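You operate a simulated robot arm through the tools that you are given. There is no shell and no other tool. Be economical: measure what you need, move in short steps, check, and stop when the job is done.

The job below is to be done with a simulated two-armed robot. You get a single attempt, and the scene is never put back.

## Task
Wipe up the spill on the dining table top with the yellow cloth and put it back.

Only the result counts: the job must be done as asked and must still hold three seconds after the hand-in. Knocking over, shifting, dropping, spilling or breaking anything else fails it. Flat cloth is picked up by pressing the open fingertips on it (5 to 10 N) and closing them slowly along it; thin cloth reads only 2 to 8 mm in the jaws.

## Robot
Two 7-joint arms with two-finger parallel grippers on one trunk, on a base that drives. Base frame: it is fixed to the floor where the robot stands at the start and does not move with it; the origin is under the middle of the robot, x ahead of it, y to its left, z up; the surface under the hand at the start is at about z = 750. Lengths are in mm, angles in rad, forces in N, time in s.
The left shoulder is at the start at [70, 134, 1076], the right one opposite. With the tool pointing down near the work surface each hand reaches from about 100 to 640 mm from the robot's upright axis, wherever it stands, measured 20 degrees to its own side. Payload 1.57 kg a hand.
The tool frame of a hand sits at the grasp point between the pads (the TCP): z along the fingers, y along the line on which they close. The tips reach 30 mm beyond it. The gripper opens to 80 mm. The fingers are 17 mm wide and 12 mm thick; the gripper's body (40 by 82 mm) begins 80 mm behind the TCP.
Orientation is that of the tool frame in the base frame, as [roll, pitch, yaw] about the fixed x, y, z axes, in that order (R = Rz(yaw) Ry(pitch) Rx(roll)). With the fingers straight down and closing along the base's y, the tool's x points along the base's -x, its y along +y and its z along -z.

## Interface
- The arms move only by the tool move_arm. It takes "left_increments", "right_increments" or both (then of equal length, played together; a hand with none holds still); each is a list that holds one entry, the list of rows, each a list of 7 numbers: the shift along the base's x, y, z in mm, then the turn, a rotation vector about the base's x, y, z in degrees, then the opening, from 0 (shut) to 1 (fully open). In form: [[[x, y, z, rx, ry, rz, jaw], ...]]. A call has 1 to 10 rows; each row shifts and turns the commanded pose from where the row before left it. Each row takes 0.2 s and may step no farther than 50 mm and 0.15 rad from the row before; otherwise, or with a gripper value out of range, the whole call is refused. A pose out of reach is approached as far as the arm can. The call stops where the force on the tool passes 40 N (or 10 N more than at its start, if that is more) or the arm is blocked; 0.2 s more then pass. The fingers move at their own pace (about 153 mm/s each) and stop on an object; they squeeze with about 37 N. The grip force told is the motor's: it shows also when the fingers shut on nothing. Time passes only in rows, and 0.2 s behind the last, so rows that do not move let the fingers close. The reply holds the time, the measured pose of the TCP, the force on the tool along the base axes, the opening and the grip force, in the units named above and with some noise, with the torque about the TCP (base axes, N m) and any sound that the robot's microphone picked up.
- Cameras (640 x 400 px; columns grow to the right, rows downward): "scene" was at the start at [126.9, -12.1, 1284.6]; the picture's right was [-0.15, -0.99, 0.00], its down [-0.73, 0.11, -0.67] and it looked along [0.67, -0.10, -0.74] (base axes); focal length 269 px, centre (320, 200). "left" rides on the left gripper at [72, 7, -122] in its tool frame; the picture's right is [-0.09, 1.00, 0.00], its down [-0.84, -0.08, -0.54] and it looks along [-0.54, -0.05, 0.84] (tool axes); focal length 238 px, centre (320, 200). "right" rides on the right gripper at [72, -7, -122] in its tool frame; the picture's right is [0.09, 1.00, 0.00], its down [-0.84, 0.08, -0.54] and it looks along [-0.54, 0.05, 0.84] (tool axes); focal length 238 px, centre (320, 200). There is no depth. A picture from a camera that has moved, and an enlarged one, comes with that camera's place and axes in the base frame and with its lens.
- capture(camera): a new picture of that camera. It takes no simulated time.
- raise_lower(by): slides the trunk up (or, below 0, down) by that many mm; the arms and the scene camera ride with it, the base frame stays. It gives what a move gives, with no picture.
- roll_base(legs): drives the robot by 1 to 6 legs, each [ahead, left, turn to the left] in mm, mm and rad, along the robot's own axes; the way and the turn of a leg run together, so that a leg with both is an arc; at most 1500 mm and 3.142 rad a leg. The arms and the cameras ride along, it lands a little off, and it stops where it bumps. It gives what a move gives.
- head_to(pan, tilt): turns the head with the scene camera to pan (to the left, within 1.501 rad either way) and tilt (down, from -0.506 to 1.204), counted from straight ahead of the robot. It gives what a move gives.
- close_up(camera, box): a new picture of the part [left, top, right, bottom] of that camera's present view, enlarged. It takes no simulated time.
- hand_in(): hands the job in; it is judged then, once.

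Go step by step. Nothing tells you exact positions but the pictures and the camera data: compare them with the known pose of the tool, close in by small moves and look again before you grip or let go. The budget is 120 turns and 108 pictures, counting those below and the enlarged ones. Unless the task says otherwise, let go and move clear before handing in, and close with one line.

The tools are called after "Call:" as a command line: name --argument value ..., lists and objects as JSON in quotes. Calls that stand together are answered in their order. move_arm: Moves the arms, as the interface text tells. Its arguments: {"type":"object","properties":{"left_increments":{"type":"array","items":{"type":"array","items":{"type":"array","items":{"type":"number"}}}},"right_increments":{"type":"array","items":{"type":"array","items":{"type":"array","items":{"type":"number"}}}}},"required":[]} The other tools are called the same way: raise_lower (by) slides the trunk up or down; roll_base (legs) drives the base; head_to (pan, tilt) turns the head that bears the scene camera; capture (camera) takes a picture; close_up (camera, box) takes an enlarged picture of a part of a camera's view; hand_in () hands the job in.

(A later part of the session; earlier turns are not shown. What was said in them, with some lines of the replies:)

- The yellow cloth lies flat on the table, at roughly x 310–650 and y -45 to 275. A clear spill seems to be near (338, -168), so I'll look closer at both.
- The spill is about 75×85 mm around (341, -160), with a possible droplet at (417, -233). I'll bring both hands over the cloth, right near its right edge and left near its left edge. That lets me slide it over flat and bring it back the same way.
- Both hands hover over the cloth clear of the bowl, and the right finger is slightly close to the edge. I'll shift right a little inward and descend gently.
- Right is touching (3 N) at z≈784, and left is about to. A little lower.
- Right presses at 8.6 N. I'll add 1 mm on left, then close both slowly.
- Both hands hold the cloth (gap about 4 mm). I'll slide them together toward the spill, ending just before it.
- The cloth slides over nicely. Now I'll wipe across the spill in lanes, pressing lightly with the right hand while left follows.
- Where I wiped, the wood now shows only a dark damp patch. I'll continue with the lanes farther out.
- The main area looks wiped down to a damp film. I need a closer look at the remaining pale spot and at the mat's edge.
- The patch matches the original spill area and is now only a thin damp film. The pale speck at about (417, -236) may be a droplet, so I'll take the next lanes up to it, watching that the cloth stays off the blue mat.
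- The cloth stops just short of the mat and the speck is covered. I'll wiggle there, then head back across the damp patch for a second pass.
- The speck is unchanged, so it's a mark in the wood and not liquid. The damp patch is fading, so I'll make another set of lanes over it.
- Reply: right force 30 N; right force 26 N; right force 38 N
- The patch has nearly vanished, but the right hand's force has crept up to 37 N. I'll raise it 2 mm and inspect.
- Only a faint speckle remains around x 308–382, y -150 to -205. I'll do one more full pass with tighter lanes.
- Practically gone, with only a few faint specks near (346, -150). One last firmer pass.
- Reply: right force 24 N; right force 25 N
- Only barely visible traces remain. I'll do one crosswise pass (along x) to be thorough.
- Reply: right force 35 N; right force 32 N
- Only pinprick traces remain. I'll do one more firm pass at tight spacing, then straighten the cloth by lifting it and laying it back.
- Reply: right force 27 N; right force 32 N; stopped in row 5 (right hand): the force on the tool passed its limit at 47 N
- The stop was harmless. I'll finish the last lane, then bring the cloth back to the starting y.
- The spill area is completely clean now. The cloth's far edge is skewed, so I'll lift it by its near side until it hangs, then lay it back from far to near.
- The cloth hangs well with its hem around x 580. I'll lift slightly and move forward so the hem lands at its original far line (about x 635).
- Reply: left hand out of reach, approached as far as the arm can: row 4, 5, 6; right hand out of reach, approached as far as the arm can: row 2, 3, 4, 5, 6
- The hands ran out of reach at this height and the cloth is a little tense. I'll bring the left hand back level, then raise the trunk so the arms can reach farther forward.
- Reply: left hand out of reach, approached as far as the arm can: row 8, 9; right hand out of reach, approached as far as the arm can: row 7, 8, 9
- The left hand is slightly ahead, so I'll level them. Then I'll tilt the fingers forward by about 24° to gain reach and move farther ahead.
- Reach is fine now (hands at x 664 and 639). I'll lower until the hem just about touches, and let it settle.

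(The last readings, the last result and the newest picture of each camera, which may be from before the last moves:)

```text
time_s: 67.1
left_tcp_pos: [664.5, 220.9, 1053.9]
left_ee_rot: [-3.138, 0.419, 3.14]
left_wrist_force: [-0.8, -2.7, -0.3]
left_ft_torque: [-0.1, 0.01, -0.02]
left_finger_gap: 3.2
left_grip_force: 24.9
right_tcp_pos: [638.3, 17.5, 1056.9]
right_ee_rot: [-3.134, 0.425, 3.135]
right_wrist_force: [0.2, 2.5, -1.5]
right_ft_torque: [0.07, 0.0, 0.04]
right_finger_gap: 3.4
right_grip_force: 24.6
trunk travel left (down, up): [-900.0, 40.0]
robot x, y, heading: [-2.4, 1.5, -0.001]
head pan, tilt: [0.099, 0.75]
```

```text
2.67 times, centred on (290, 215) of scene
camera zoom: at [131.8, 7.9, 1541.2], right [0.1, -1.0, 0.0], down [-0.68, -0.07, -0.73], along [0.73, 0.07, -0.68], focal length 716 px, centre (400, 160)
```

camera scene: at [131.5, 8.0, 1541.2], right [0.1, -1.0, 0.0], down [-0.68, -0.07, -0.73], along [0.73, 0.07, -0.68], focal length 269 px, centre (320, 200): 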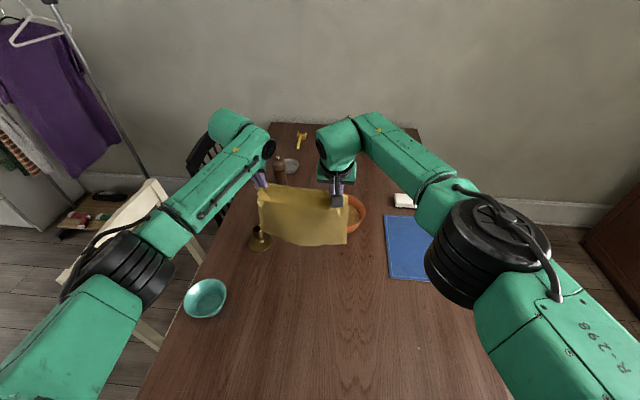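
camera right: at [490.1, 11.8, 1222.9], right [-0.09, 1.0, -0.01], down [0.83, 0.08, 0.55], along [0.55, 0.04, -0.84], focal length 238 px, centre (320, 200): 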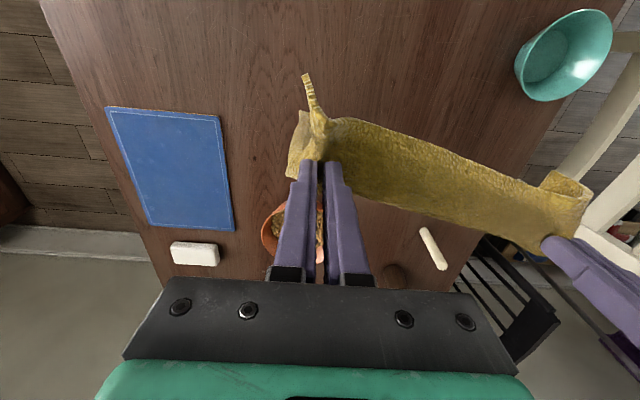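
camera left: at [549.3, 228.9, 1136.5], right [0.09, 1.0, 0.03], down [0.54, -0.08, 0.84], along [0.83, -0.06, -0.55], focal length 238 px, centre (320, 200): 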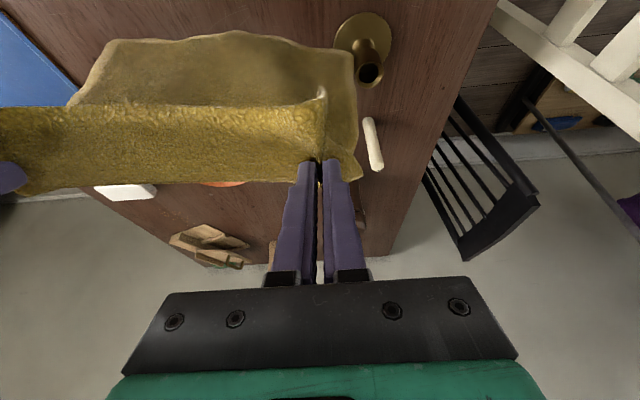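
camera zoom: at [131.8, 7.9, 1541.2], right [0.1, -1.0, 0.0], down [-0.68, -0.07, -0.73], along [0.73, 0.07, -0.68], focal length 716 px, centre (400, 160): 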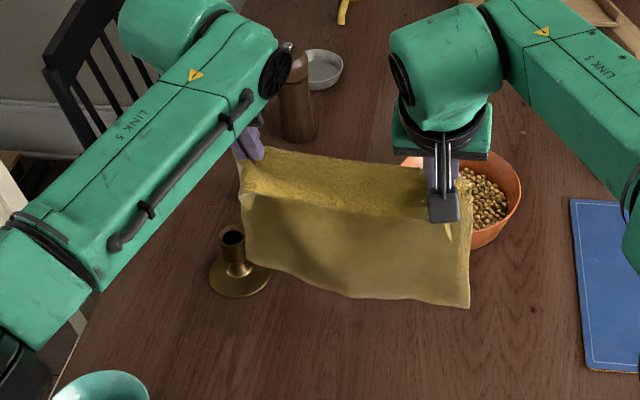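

The hem hangs just above the table and close to, but clear of, the candlestick base. I'll start laying with a slight pull back while lowering.

Call:
move_arm --right_increments '[[[-10, 1, -12, 0, 0, 0, 0], [-12, 1, -12, 0, 0, 0, 0], [-12, 0, -12, 0, 0, 0, 0], [-14, 0, -12, 0, 2, 0, 0], [-16, 0, -8, 0, 2, 0, 0], [0, 0, 0, 0, 0, 0, 0], [0, 0, 0, 0, 0, 0, 0]]]' --left_increments '[[[-10, 1, -12, 0, 0, 0, 0], [-12, 1, -12, 0, 0, 0, 0], [-12, 0, -12, 0, 0, 0, 0], [-14, 0, -12, 0, 2, 0, 0], [-16, 0, -8, 0, 2, 0, 0], [0, 0, 0, 0, 0, 0, 0], [0, 0, 0, 0, 0, 0, 0]]]'

Call:
capture --camera "left"

Call:
close_up --camera "scene" --box '[180, 140, 400, 290]'

```text
time_s: 68.7
left_tcp_pos: [601.5, 224.0, 997.5]
left_ee_rot: [-3.137, 0.349, 3.14]
left_wrist_force: [-0.8, -3.8, -0.1]
left_ft_torque: [-0.09, 0.01, -0.05]
left_finger_gap: 3.4
left_grip_force: 24.8
right_tcp_pos: [575.3, 19.8, 998.4]
right_ee_rot: [-3.135, 0.355, 3.134]
right_wrist_force: [0.3, 2.9, -1.2]
right_ft_torque: [0.07, 0.0, 0.06]
right_finger_gap: 3.5
right_grip_force: 24.0
trunk travel left (down, up): [-900.0, 40.0]
robot x, y, heading: [4.5, -1.8, 0.002]
head pan, tilt: [0.099, 0.75]
```

```text
55 pictures are left
camera left: at [491.6, 231.2, 1088.1], right [0.09, 1.0, 0.03], down [0.6, -0.08, 0.8], along [0.79, -0.05, -0.61], focal length 238 px, centre (320, 200)
```

left: 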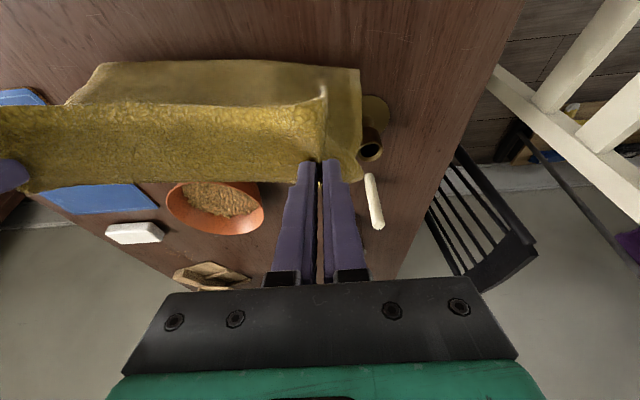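

```text
2.67 times, centred on (290, 215) of scene
camera zoom: at [132.0, 7.9, 1541.2], right [0.1, -1.0, 0.0], down [-0.68, -0.07, -0.73], along [0.73, 0.07, -0.68], focal length 716 px, centre (400, 160)
```

zoom: 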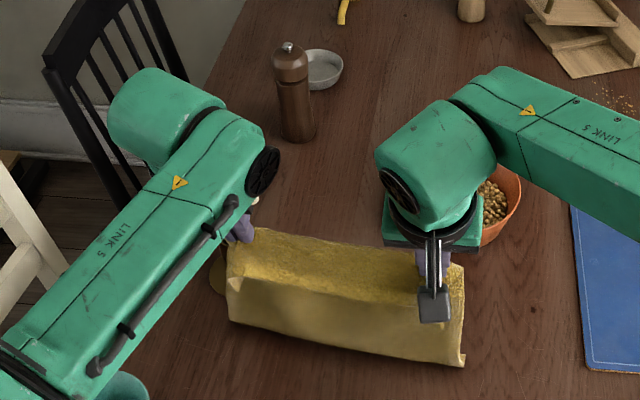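

The hem touches the table at x ≈ 615–650, right on the original line. I'll continue along the arc with some slack so the hem stays put.

Call:
move_arm --right_increments '[[[-13, 0, -16, 0, 0, 0, 0], [-14, 0, -14, 0, 2, 0, 0], [-15, 0, -10, 0, 2, 0, 0], [-18, 0, -8, 0, 2, 0, 0], [-20, 0, -8, 0, 2, 0, 0], [-20, 0, -12, 0, 2, 0, 0], [-20, 0, -14, 0, 2, 0, 0], [0, 0, 0, 0, 0, 0, 0]]]' --left_increments '[[[-13, 0, -16, 0, 0, 0, 0], [-14, 0, -14, 0, 2, 0, 0], [-15, 0, -10, 0, 2, 0, 0], [-18, 0, -8, 0, 2, 0, 0], [-20, 0, -8, 0, 2, 0, 0], [-20, 0, -12, 0, 2, 0, 0], [-20, 0, -14, 0, 2, 0, 0], [0, 0, 0, 0, 0, 0, 0]]]'

Call:
capture --camera "scene"

Call:
capture --camera "left"

```text
time_s: 70.5
left_tcp_pos: [480.4, 222.6, 915.9]
left_ee_rot: [-3.138, 0.139, 3.139]
left_wrist_force: [-0.9, -2.6, 0.2]
left_ft_torque: [-0.12, -0.01, 0.0]
left_finger_gap: 3.6
left_grip_force: 23.9
right_tcp_pos: [455.2, 18.0, 917.3]
right_ee_rot: [-3.135, 0.146, 3.135]
right_wrist_force: [-0.4, 3.6, 0.5]
right_ft_torque: [0.11, -0.02, 0.05]
right_finger_gap: 3.5
right_grip_force: 24.9
trunk travel left (down, up): [-900.0, 40.0]
robot x, y, heading: [-1.5, -0.2, -0.001]
head pan, tilt: [0.099, 0.75]
```

```text
53 pictures are left
camera scene: at [131.8, 7.9, 1541.2], right [0.1, -1.0, 0.0], down [-0.68, -0.07, -0.73], along [0.73, 0.07, -0.68], focal length 269 px, centre (320, 200)
```

scene: 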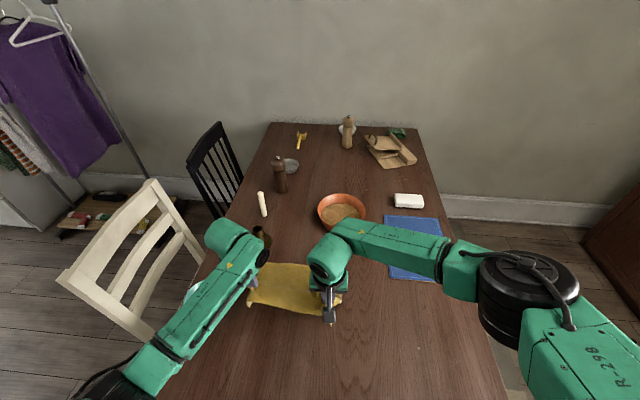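

```text
52 pictures are left
camera left: at [392.1, 231.1, 1027.5], right [0.09, 1.0, 0.01], down [0.75, -0.08, 0.65], along [0.65, -0.05, -0.76], focal length 238 px, centre (320, 200)
```

left: 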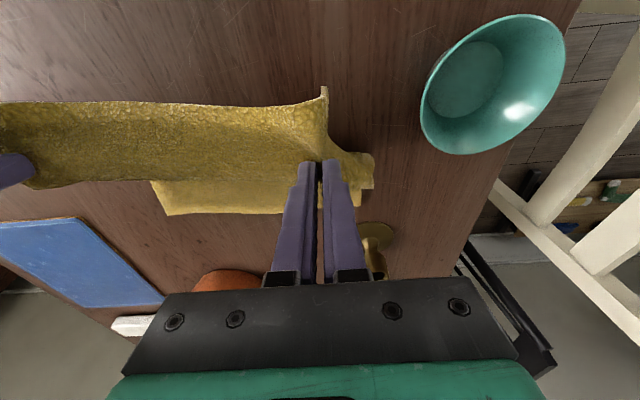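

The far edge sits at about (635, -38) and stays put. I'll finish the lay-down to the original grip points.

Call:
move_arm --right_increments '[[[-22, 0, -20, 0, 2, 0, 0], [-20, 0, -24, 0, 2, 0, 0], [-18, 1, -26, 0, 2, 0, 0], [-14, 1, -24, 0, 2, 0, 0], [-10, 0, -20, 0, 0, 0, 0], [-8, 0, -14, 0, 0, 0, 0], [0, 0, 0, 0, 0, 0, 0]]]' --left_increments '[[[-22, 0, -20, 0, 2, 0, 0], [-20, 0, -24, 0, 2, 0, 0], [-18, 1, -26, 0, 2, 0, 0], [-14, 1, -24, 0, 2, 0, 0], [-10, 0, -20, 0, 0, 0, 0], [-8, 0, -13, 0, 0, 0, 0], [0, 0, 0, 0, 0, 0, 0]]]'

Call:
head_to --pan 0.05 --tilt 1.05

Call:
capture --camera "scene"

Call:
capture --camera "left"

Call:
capture --camera "right"

```text
time_s: 72.1
left_tcp_pos: [388.6, 223.5, 787.6]
left_ee_rot: [-3.139, 0.001, 3.141]
left_wrist_force: [0.5, -1.9, 1.5]
left_ft_torque: [-0.09, -0.01, 0.01]
left_finger_gap: 3.3
left_grip_force: 23.7
right_tcp_pos: [362.2, 23.7, 788.9]
right_ee_rot: [-3.132, 0.006, 3.136]
right_wrist_force: [0.2, 2.8, -0.6]
right_ft_torque: [0.06, -0.02, 0.02]
right_finger_gap: 3.4
right_grip_force: 24.7
trunk travel left (down, up): [-900.0, 40.0]
robot x, y, heading: [4.0, 0.0, -0.002]
head pan, tilt: [0.099, 0.75]
```

```text
time_s: 72.9
left_tcp_pos: [388.4, 226.7, 788.3]
left_ee_rot: [-3.138, 0.001, 3.139]
left_wrist_force: [0.0, -2.1, 0.7]
left_ft_torque: [-0.09, 0.0, 0.03]
left_finger_gap: 3.3
left_grip_force: 23.8
right_tcp_pos: [362.4, 21.6, 788.9]
right_ee_rot: [-3.134, 0.007, 3.135]
right_wrist_force: [1.1, 3.1, 0.7]
right_ft_torque: [0.05, -0.02, 0.02]
right_finger_gap: 3.7
right_grip_force: 24.6
trunk travel left (down, up): [-900.0, 40.0]
robot x, y, heading: [-3.0, 1.2, 0.005]
head pan, tilt: [0.051, 1.051]
```

```text
51 pictures are left
camera scene: at [115.3, 3.1, 1518.7], right [0.05, -1.0, 0.0], down [-0.87, -0.04, -0.5], along [0.5, 0.03, -0.87], focal length 269 px, centre (320, 200)
```

scene: 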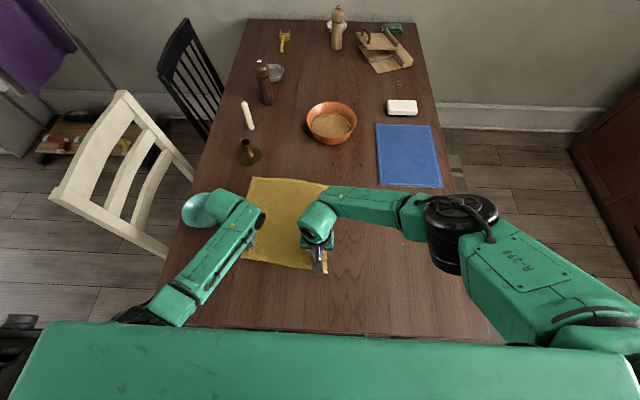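

```text
50 pictures are left
camera left: at [316.5, 232.6, 911.1], right [0.09, 1.0, 0.0], down [0.84, -0.08, 0.54], along [0.54, -0.05, -0.84], focal length 238 px, centre (320, 200)
```

left: 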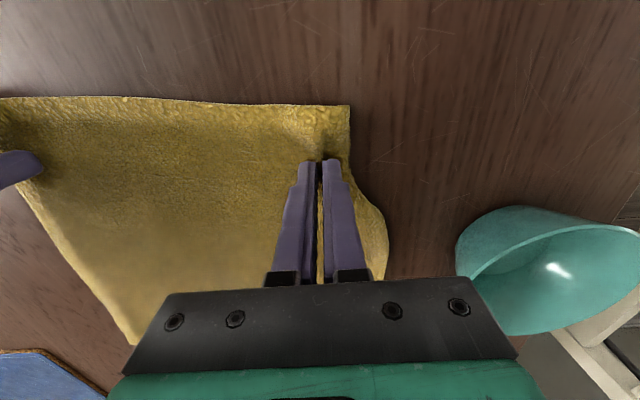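

```text
49 pictures are left
camera right: at [290.3, 16.1, 911.4], right [-0.09, 1.0, -0.01], down [0.83, 0.08, 0.55], along [0.55, 0.04, -0.84], focal length 238 px, centre (320, 200)
```

right: 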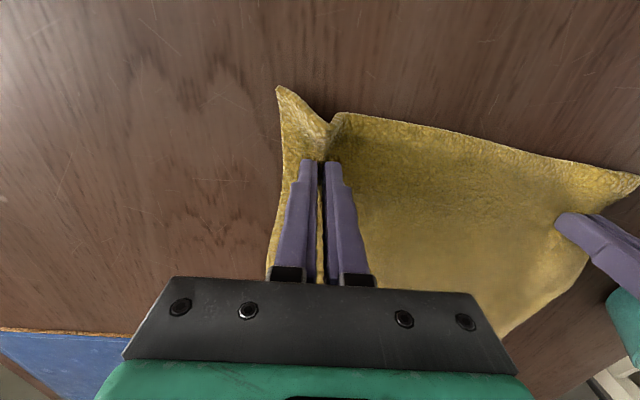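

The cloth is back flat, nearly as it was. I'll lower to light contact and open the jaws slowly so the pinches spread out, then lift clear.

Call:
move_arm --right_increments '[[[0, 0, -3, 0, 0, 0, 0], [0, 0, -2, 0, 0, 0, 0], [0, 0, 0, 0, 0, 0, 0.1], [0, 0, 0, 0, 0, 0, 0.2], [0, 0, 0, 0, 0, 0, 0.3], [0, 0, 0, 0, 0, 0, 0.4], [0, 0, 0, 0, 0, 0, 0.45], [0, 0, 0, 0, 0, 0, 0.45]]]' --left_increments '[[[0, 0, -3, 0, 0, 0, 0], [0, 0, -1, 0, 0, 0, 0], [0, 0, 0, 0, 0, 0, 0.1], [0, 0, 0, 0, 0, 0, 0.2], [0, 0, 0, 0, 0, 0, 0.3], [0, 0, 0, 0, 0, 0, 0.4], [0, 0, 0, 0, 0, 0, 0.45], [0, 0, 0, 0, 0, 0, 0.45]]]'

Call:
move_arm --right_increments '[[[0, 0, 6, 0, 0, 0, 0.45], [0, 0, 20, 0, 0, 0, 0.45], [0, 0, 40, 0, 0, 0, 0.45], [0, 0, 45, 0, 0, 0, 0.45], [0, 0, 45, 0, 0, 0, 0.45], [0, 0, 0, 0, 0, 0, 0.45]]]' --left_increments '[[[0, 0, 6, 0, 0, 0, 0.45], [0, 0, 20, 0, 0, 0, 0.45], [0, 0, 40, 0, 0, 0, 0.45], [0, 0, 45, 0, 0, 0, 0.45], [0, 0, 45, 0, 0, 0, 0.45], [0, 0, 0, 0, 0, 0, 0.45]]]'

Call:
capture --camera "left"

Call:
capture --camera "right"

```text
time_s: 74.7
left_tcp_pos: [387.5, 223.9, 786.0]
left_ee_rot: [-3.138, 0.002, 3.14]
left_wrist_force: [-0.2, -1.8, 7.2]
left_ft_torque: [0.13, 0.01, -0.06]
left_finger_gap: 34.1
left_grip_force: 0.2
right_tcp_pos: [362.5, 20.2, 784.3]
right_ee_rot: [-3.134, 0.006, 3.134]
right_wrist_force: [0.0, 0.7, 1.6]
right_ft_torque: [0.01, -0.01, -0.03]
right_finger_gap: 35.0
right_grip_force: 0.1
trunk travel left (down, up): [-900.0, 40.0]
robot x, y, heading: [-3.9, -2.6, 0.006]
head pan, tilt: [0.051, 1.051]
```

```text
time_s: 76.1
left_tcp_pos: [387.8, 225.1, 942.4]
left_ee_rot: [-3.136, -0.001, 3.14]
left_wrist_force: [-1.1, -0.5, 0.0]
left_ft_torque: [0.0, 0.0, 0.01]
left_finger_gap: 35.7
left_grip_force: 0.0
right_tcp_pos: [362.6, 20.3, 941.4]
right_ee_rot: [-3.131, 0.008, 3.135]
right_wrist_force: [0.8, 0.2, 0.0]
right_ft_torque: [0.0, 0.02, 0.0]
right_finger_gap: 36.1
right_grip_force: 0.1
trunk travel left (down, up): [-900.0, 40.0]
robot x, y, heading: [2.1, 2.2, 0.001]
head pan, tilt: [0.051, 1.051]
```

```text
48 pictures are left
camera left: at [315.3, 233.6, 1064.0], right [0.09, 1.0, 0.0], down [0.84, -0.08, 0.54], along [0.54, -0.05, -0.84], focal length 238 px, centre (320, 200)
```

left: 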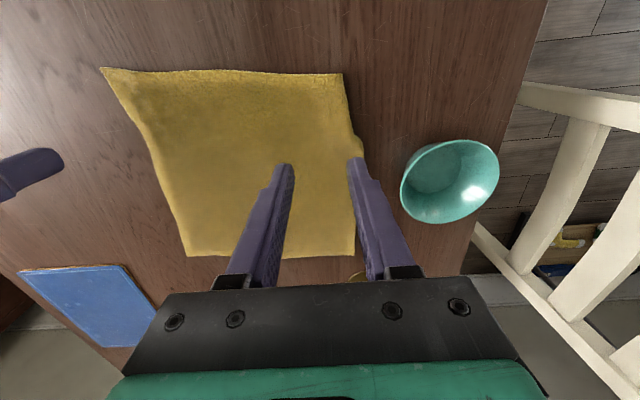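

```text
47 pictures are left
camera right: at [289.1, 15.3, 1063.1], right [-0.09, 1.0, -0.01], down [0.83, 0.08, 0.55], along [0.55, 0.04, -0.84], focal length 238 px, centre (320, 200)
```

right: 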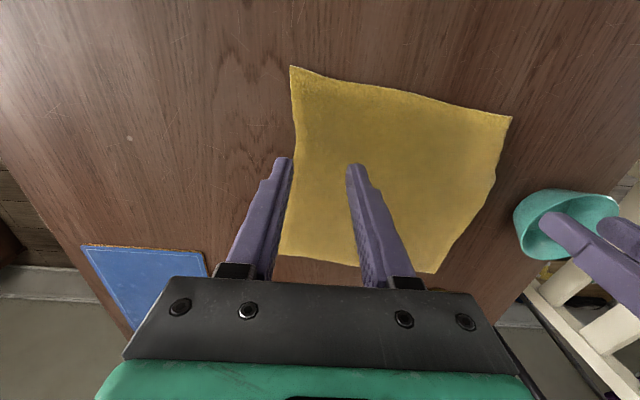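

The cloth lies flat in its place. I'll move the arms clear and check the whole table.

Call:
move_arm --right_increments '[[[0, 0, 40, 0, 0, 0, 0.45], [0, -20, 40, 0, 0, 0, 0.45], [5, -45, 10, 0, 0, 0, 0.45], [5, -45, 10, 0, 0, 0, 0.45], [5, -45, 0, 0, 0, 0, 0.45], [5, -45, 0, 0, 0, 0, 0.45], [0, -45, 0, 0, 0, 0, 0.45], [0, 0, 0, 0, 0, 0, 0.45]]]' --left_increments '[[[0, 0, 40, 0, 0, 0, 0.45], [0, 0, 40, 0, 0, 0, 0.45], [0, 10, 30, 0, 0, 0, 0.45], [0, 20, 20, 0, 0, 0, 0.45], [0, 20, 0, 0, 0, 0, 0.45], [0, 20, 0, 0, 0, 0, 0.45], [0, 0, 0, 0, 0, 0, 0.45], [0, 0, 0, 0, 0, 0, 0.45]]]'

Call:
capture --camera "scene"

Call:
close_up --camera "scene" --box '[300, 190, 440, 300]'

```text
time_s: 77.9
left_tcp_pos: [389.6, 296.2, 1071.4]
left_ee_rot: [-3.136, -0.001, 3.14]
left_wrist_force: [-0.6, -0.8, -0.5]
left_ft_torque: [-0.01, 0.0, 0.01]
left_finger_gap: 36.1
left_grip_force: 0.0
right_tcp_pos: [381.4, -223.3, 1038.8]
right_ee_rot: [-3.131, 0.007, 3.136]
right_wrist_force: [-0.3, -0.6, 0.1]
right_ft_torque: [-0.04, 0.01, -0.04]
right_finger_gap: 36.0
right_grip_force: 0.0
trunk travel left (down, up): [-900.0, 40.0]
robot x, y, heading: [3.0, -0.9, -0.001]
head pan, tilt: [0.051, 1.051]
```

```text
46 pictures are left
camera scene: at [115.6, 3.8, 1518.6], right [0.05, -1.0, 0.0], down [-0.87, -0.04, -0.5], along [0.5, 0.02, -0.87], focal length 269 px, centre (320, 200)
```

scene: 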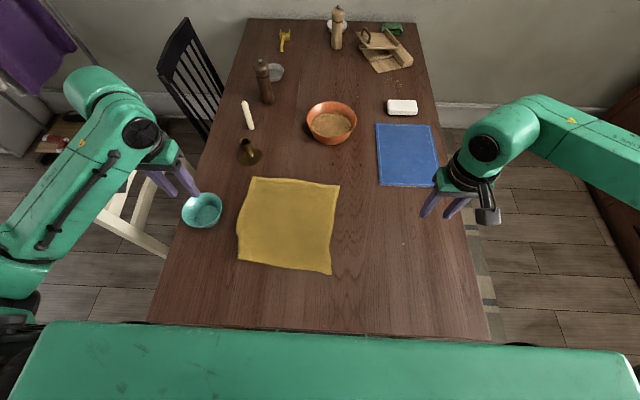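

```text
3.64 times, centred on (370, 245) of scene
camera zoom: at [115.6, 3.8, 1518.6], right [0.05, -1.0, 0.0], down [-0.87, -0.04, -0.5], along [0.5, 0.02, -0.87], focal length 977 px, centre (138, 36)
```

zoom: 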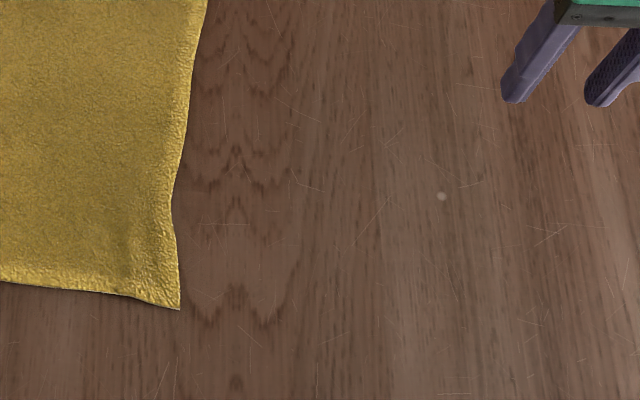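

The cloth is flat with its corners within about 10 mm of where they began. The spill area is dry, the other items haven't moved, and both hands are clear.

Call:
hand_in

```text
The job is handed in.
```

I wiped up the spill with the yellow cloth and laid the cloth back flat in its original place; a small pale mark beside the spill didn't change under wiping, so I took it to be in the wood.
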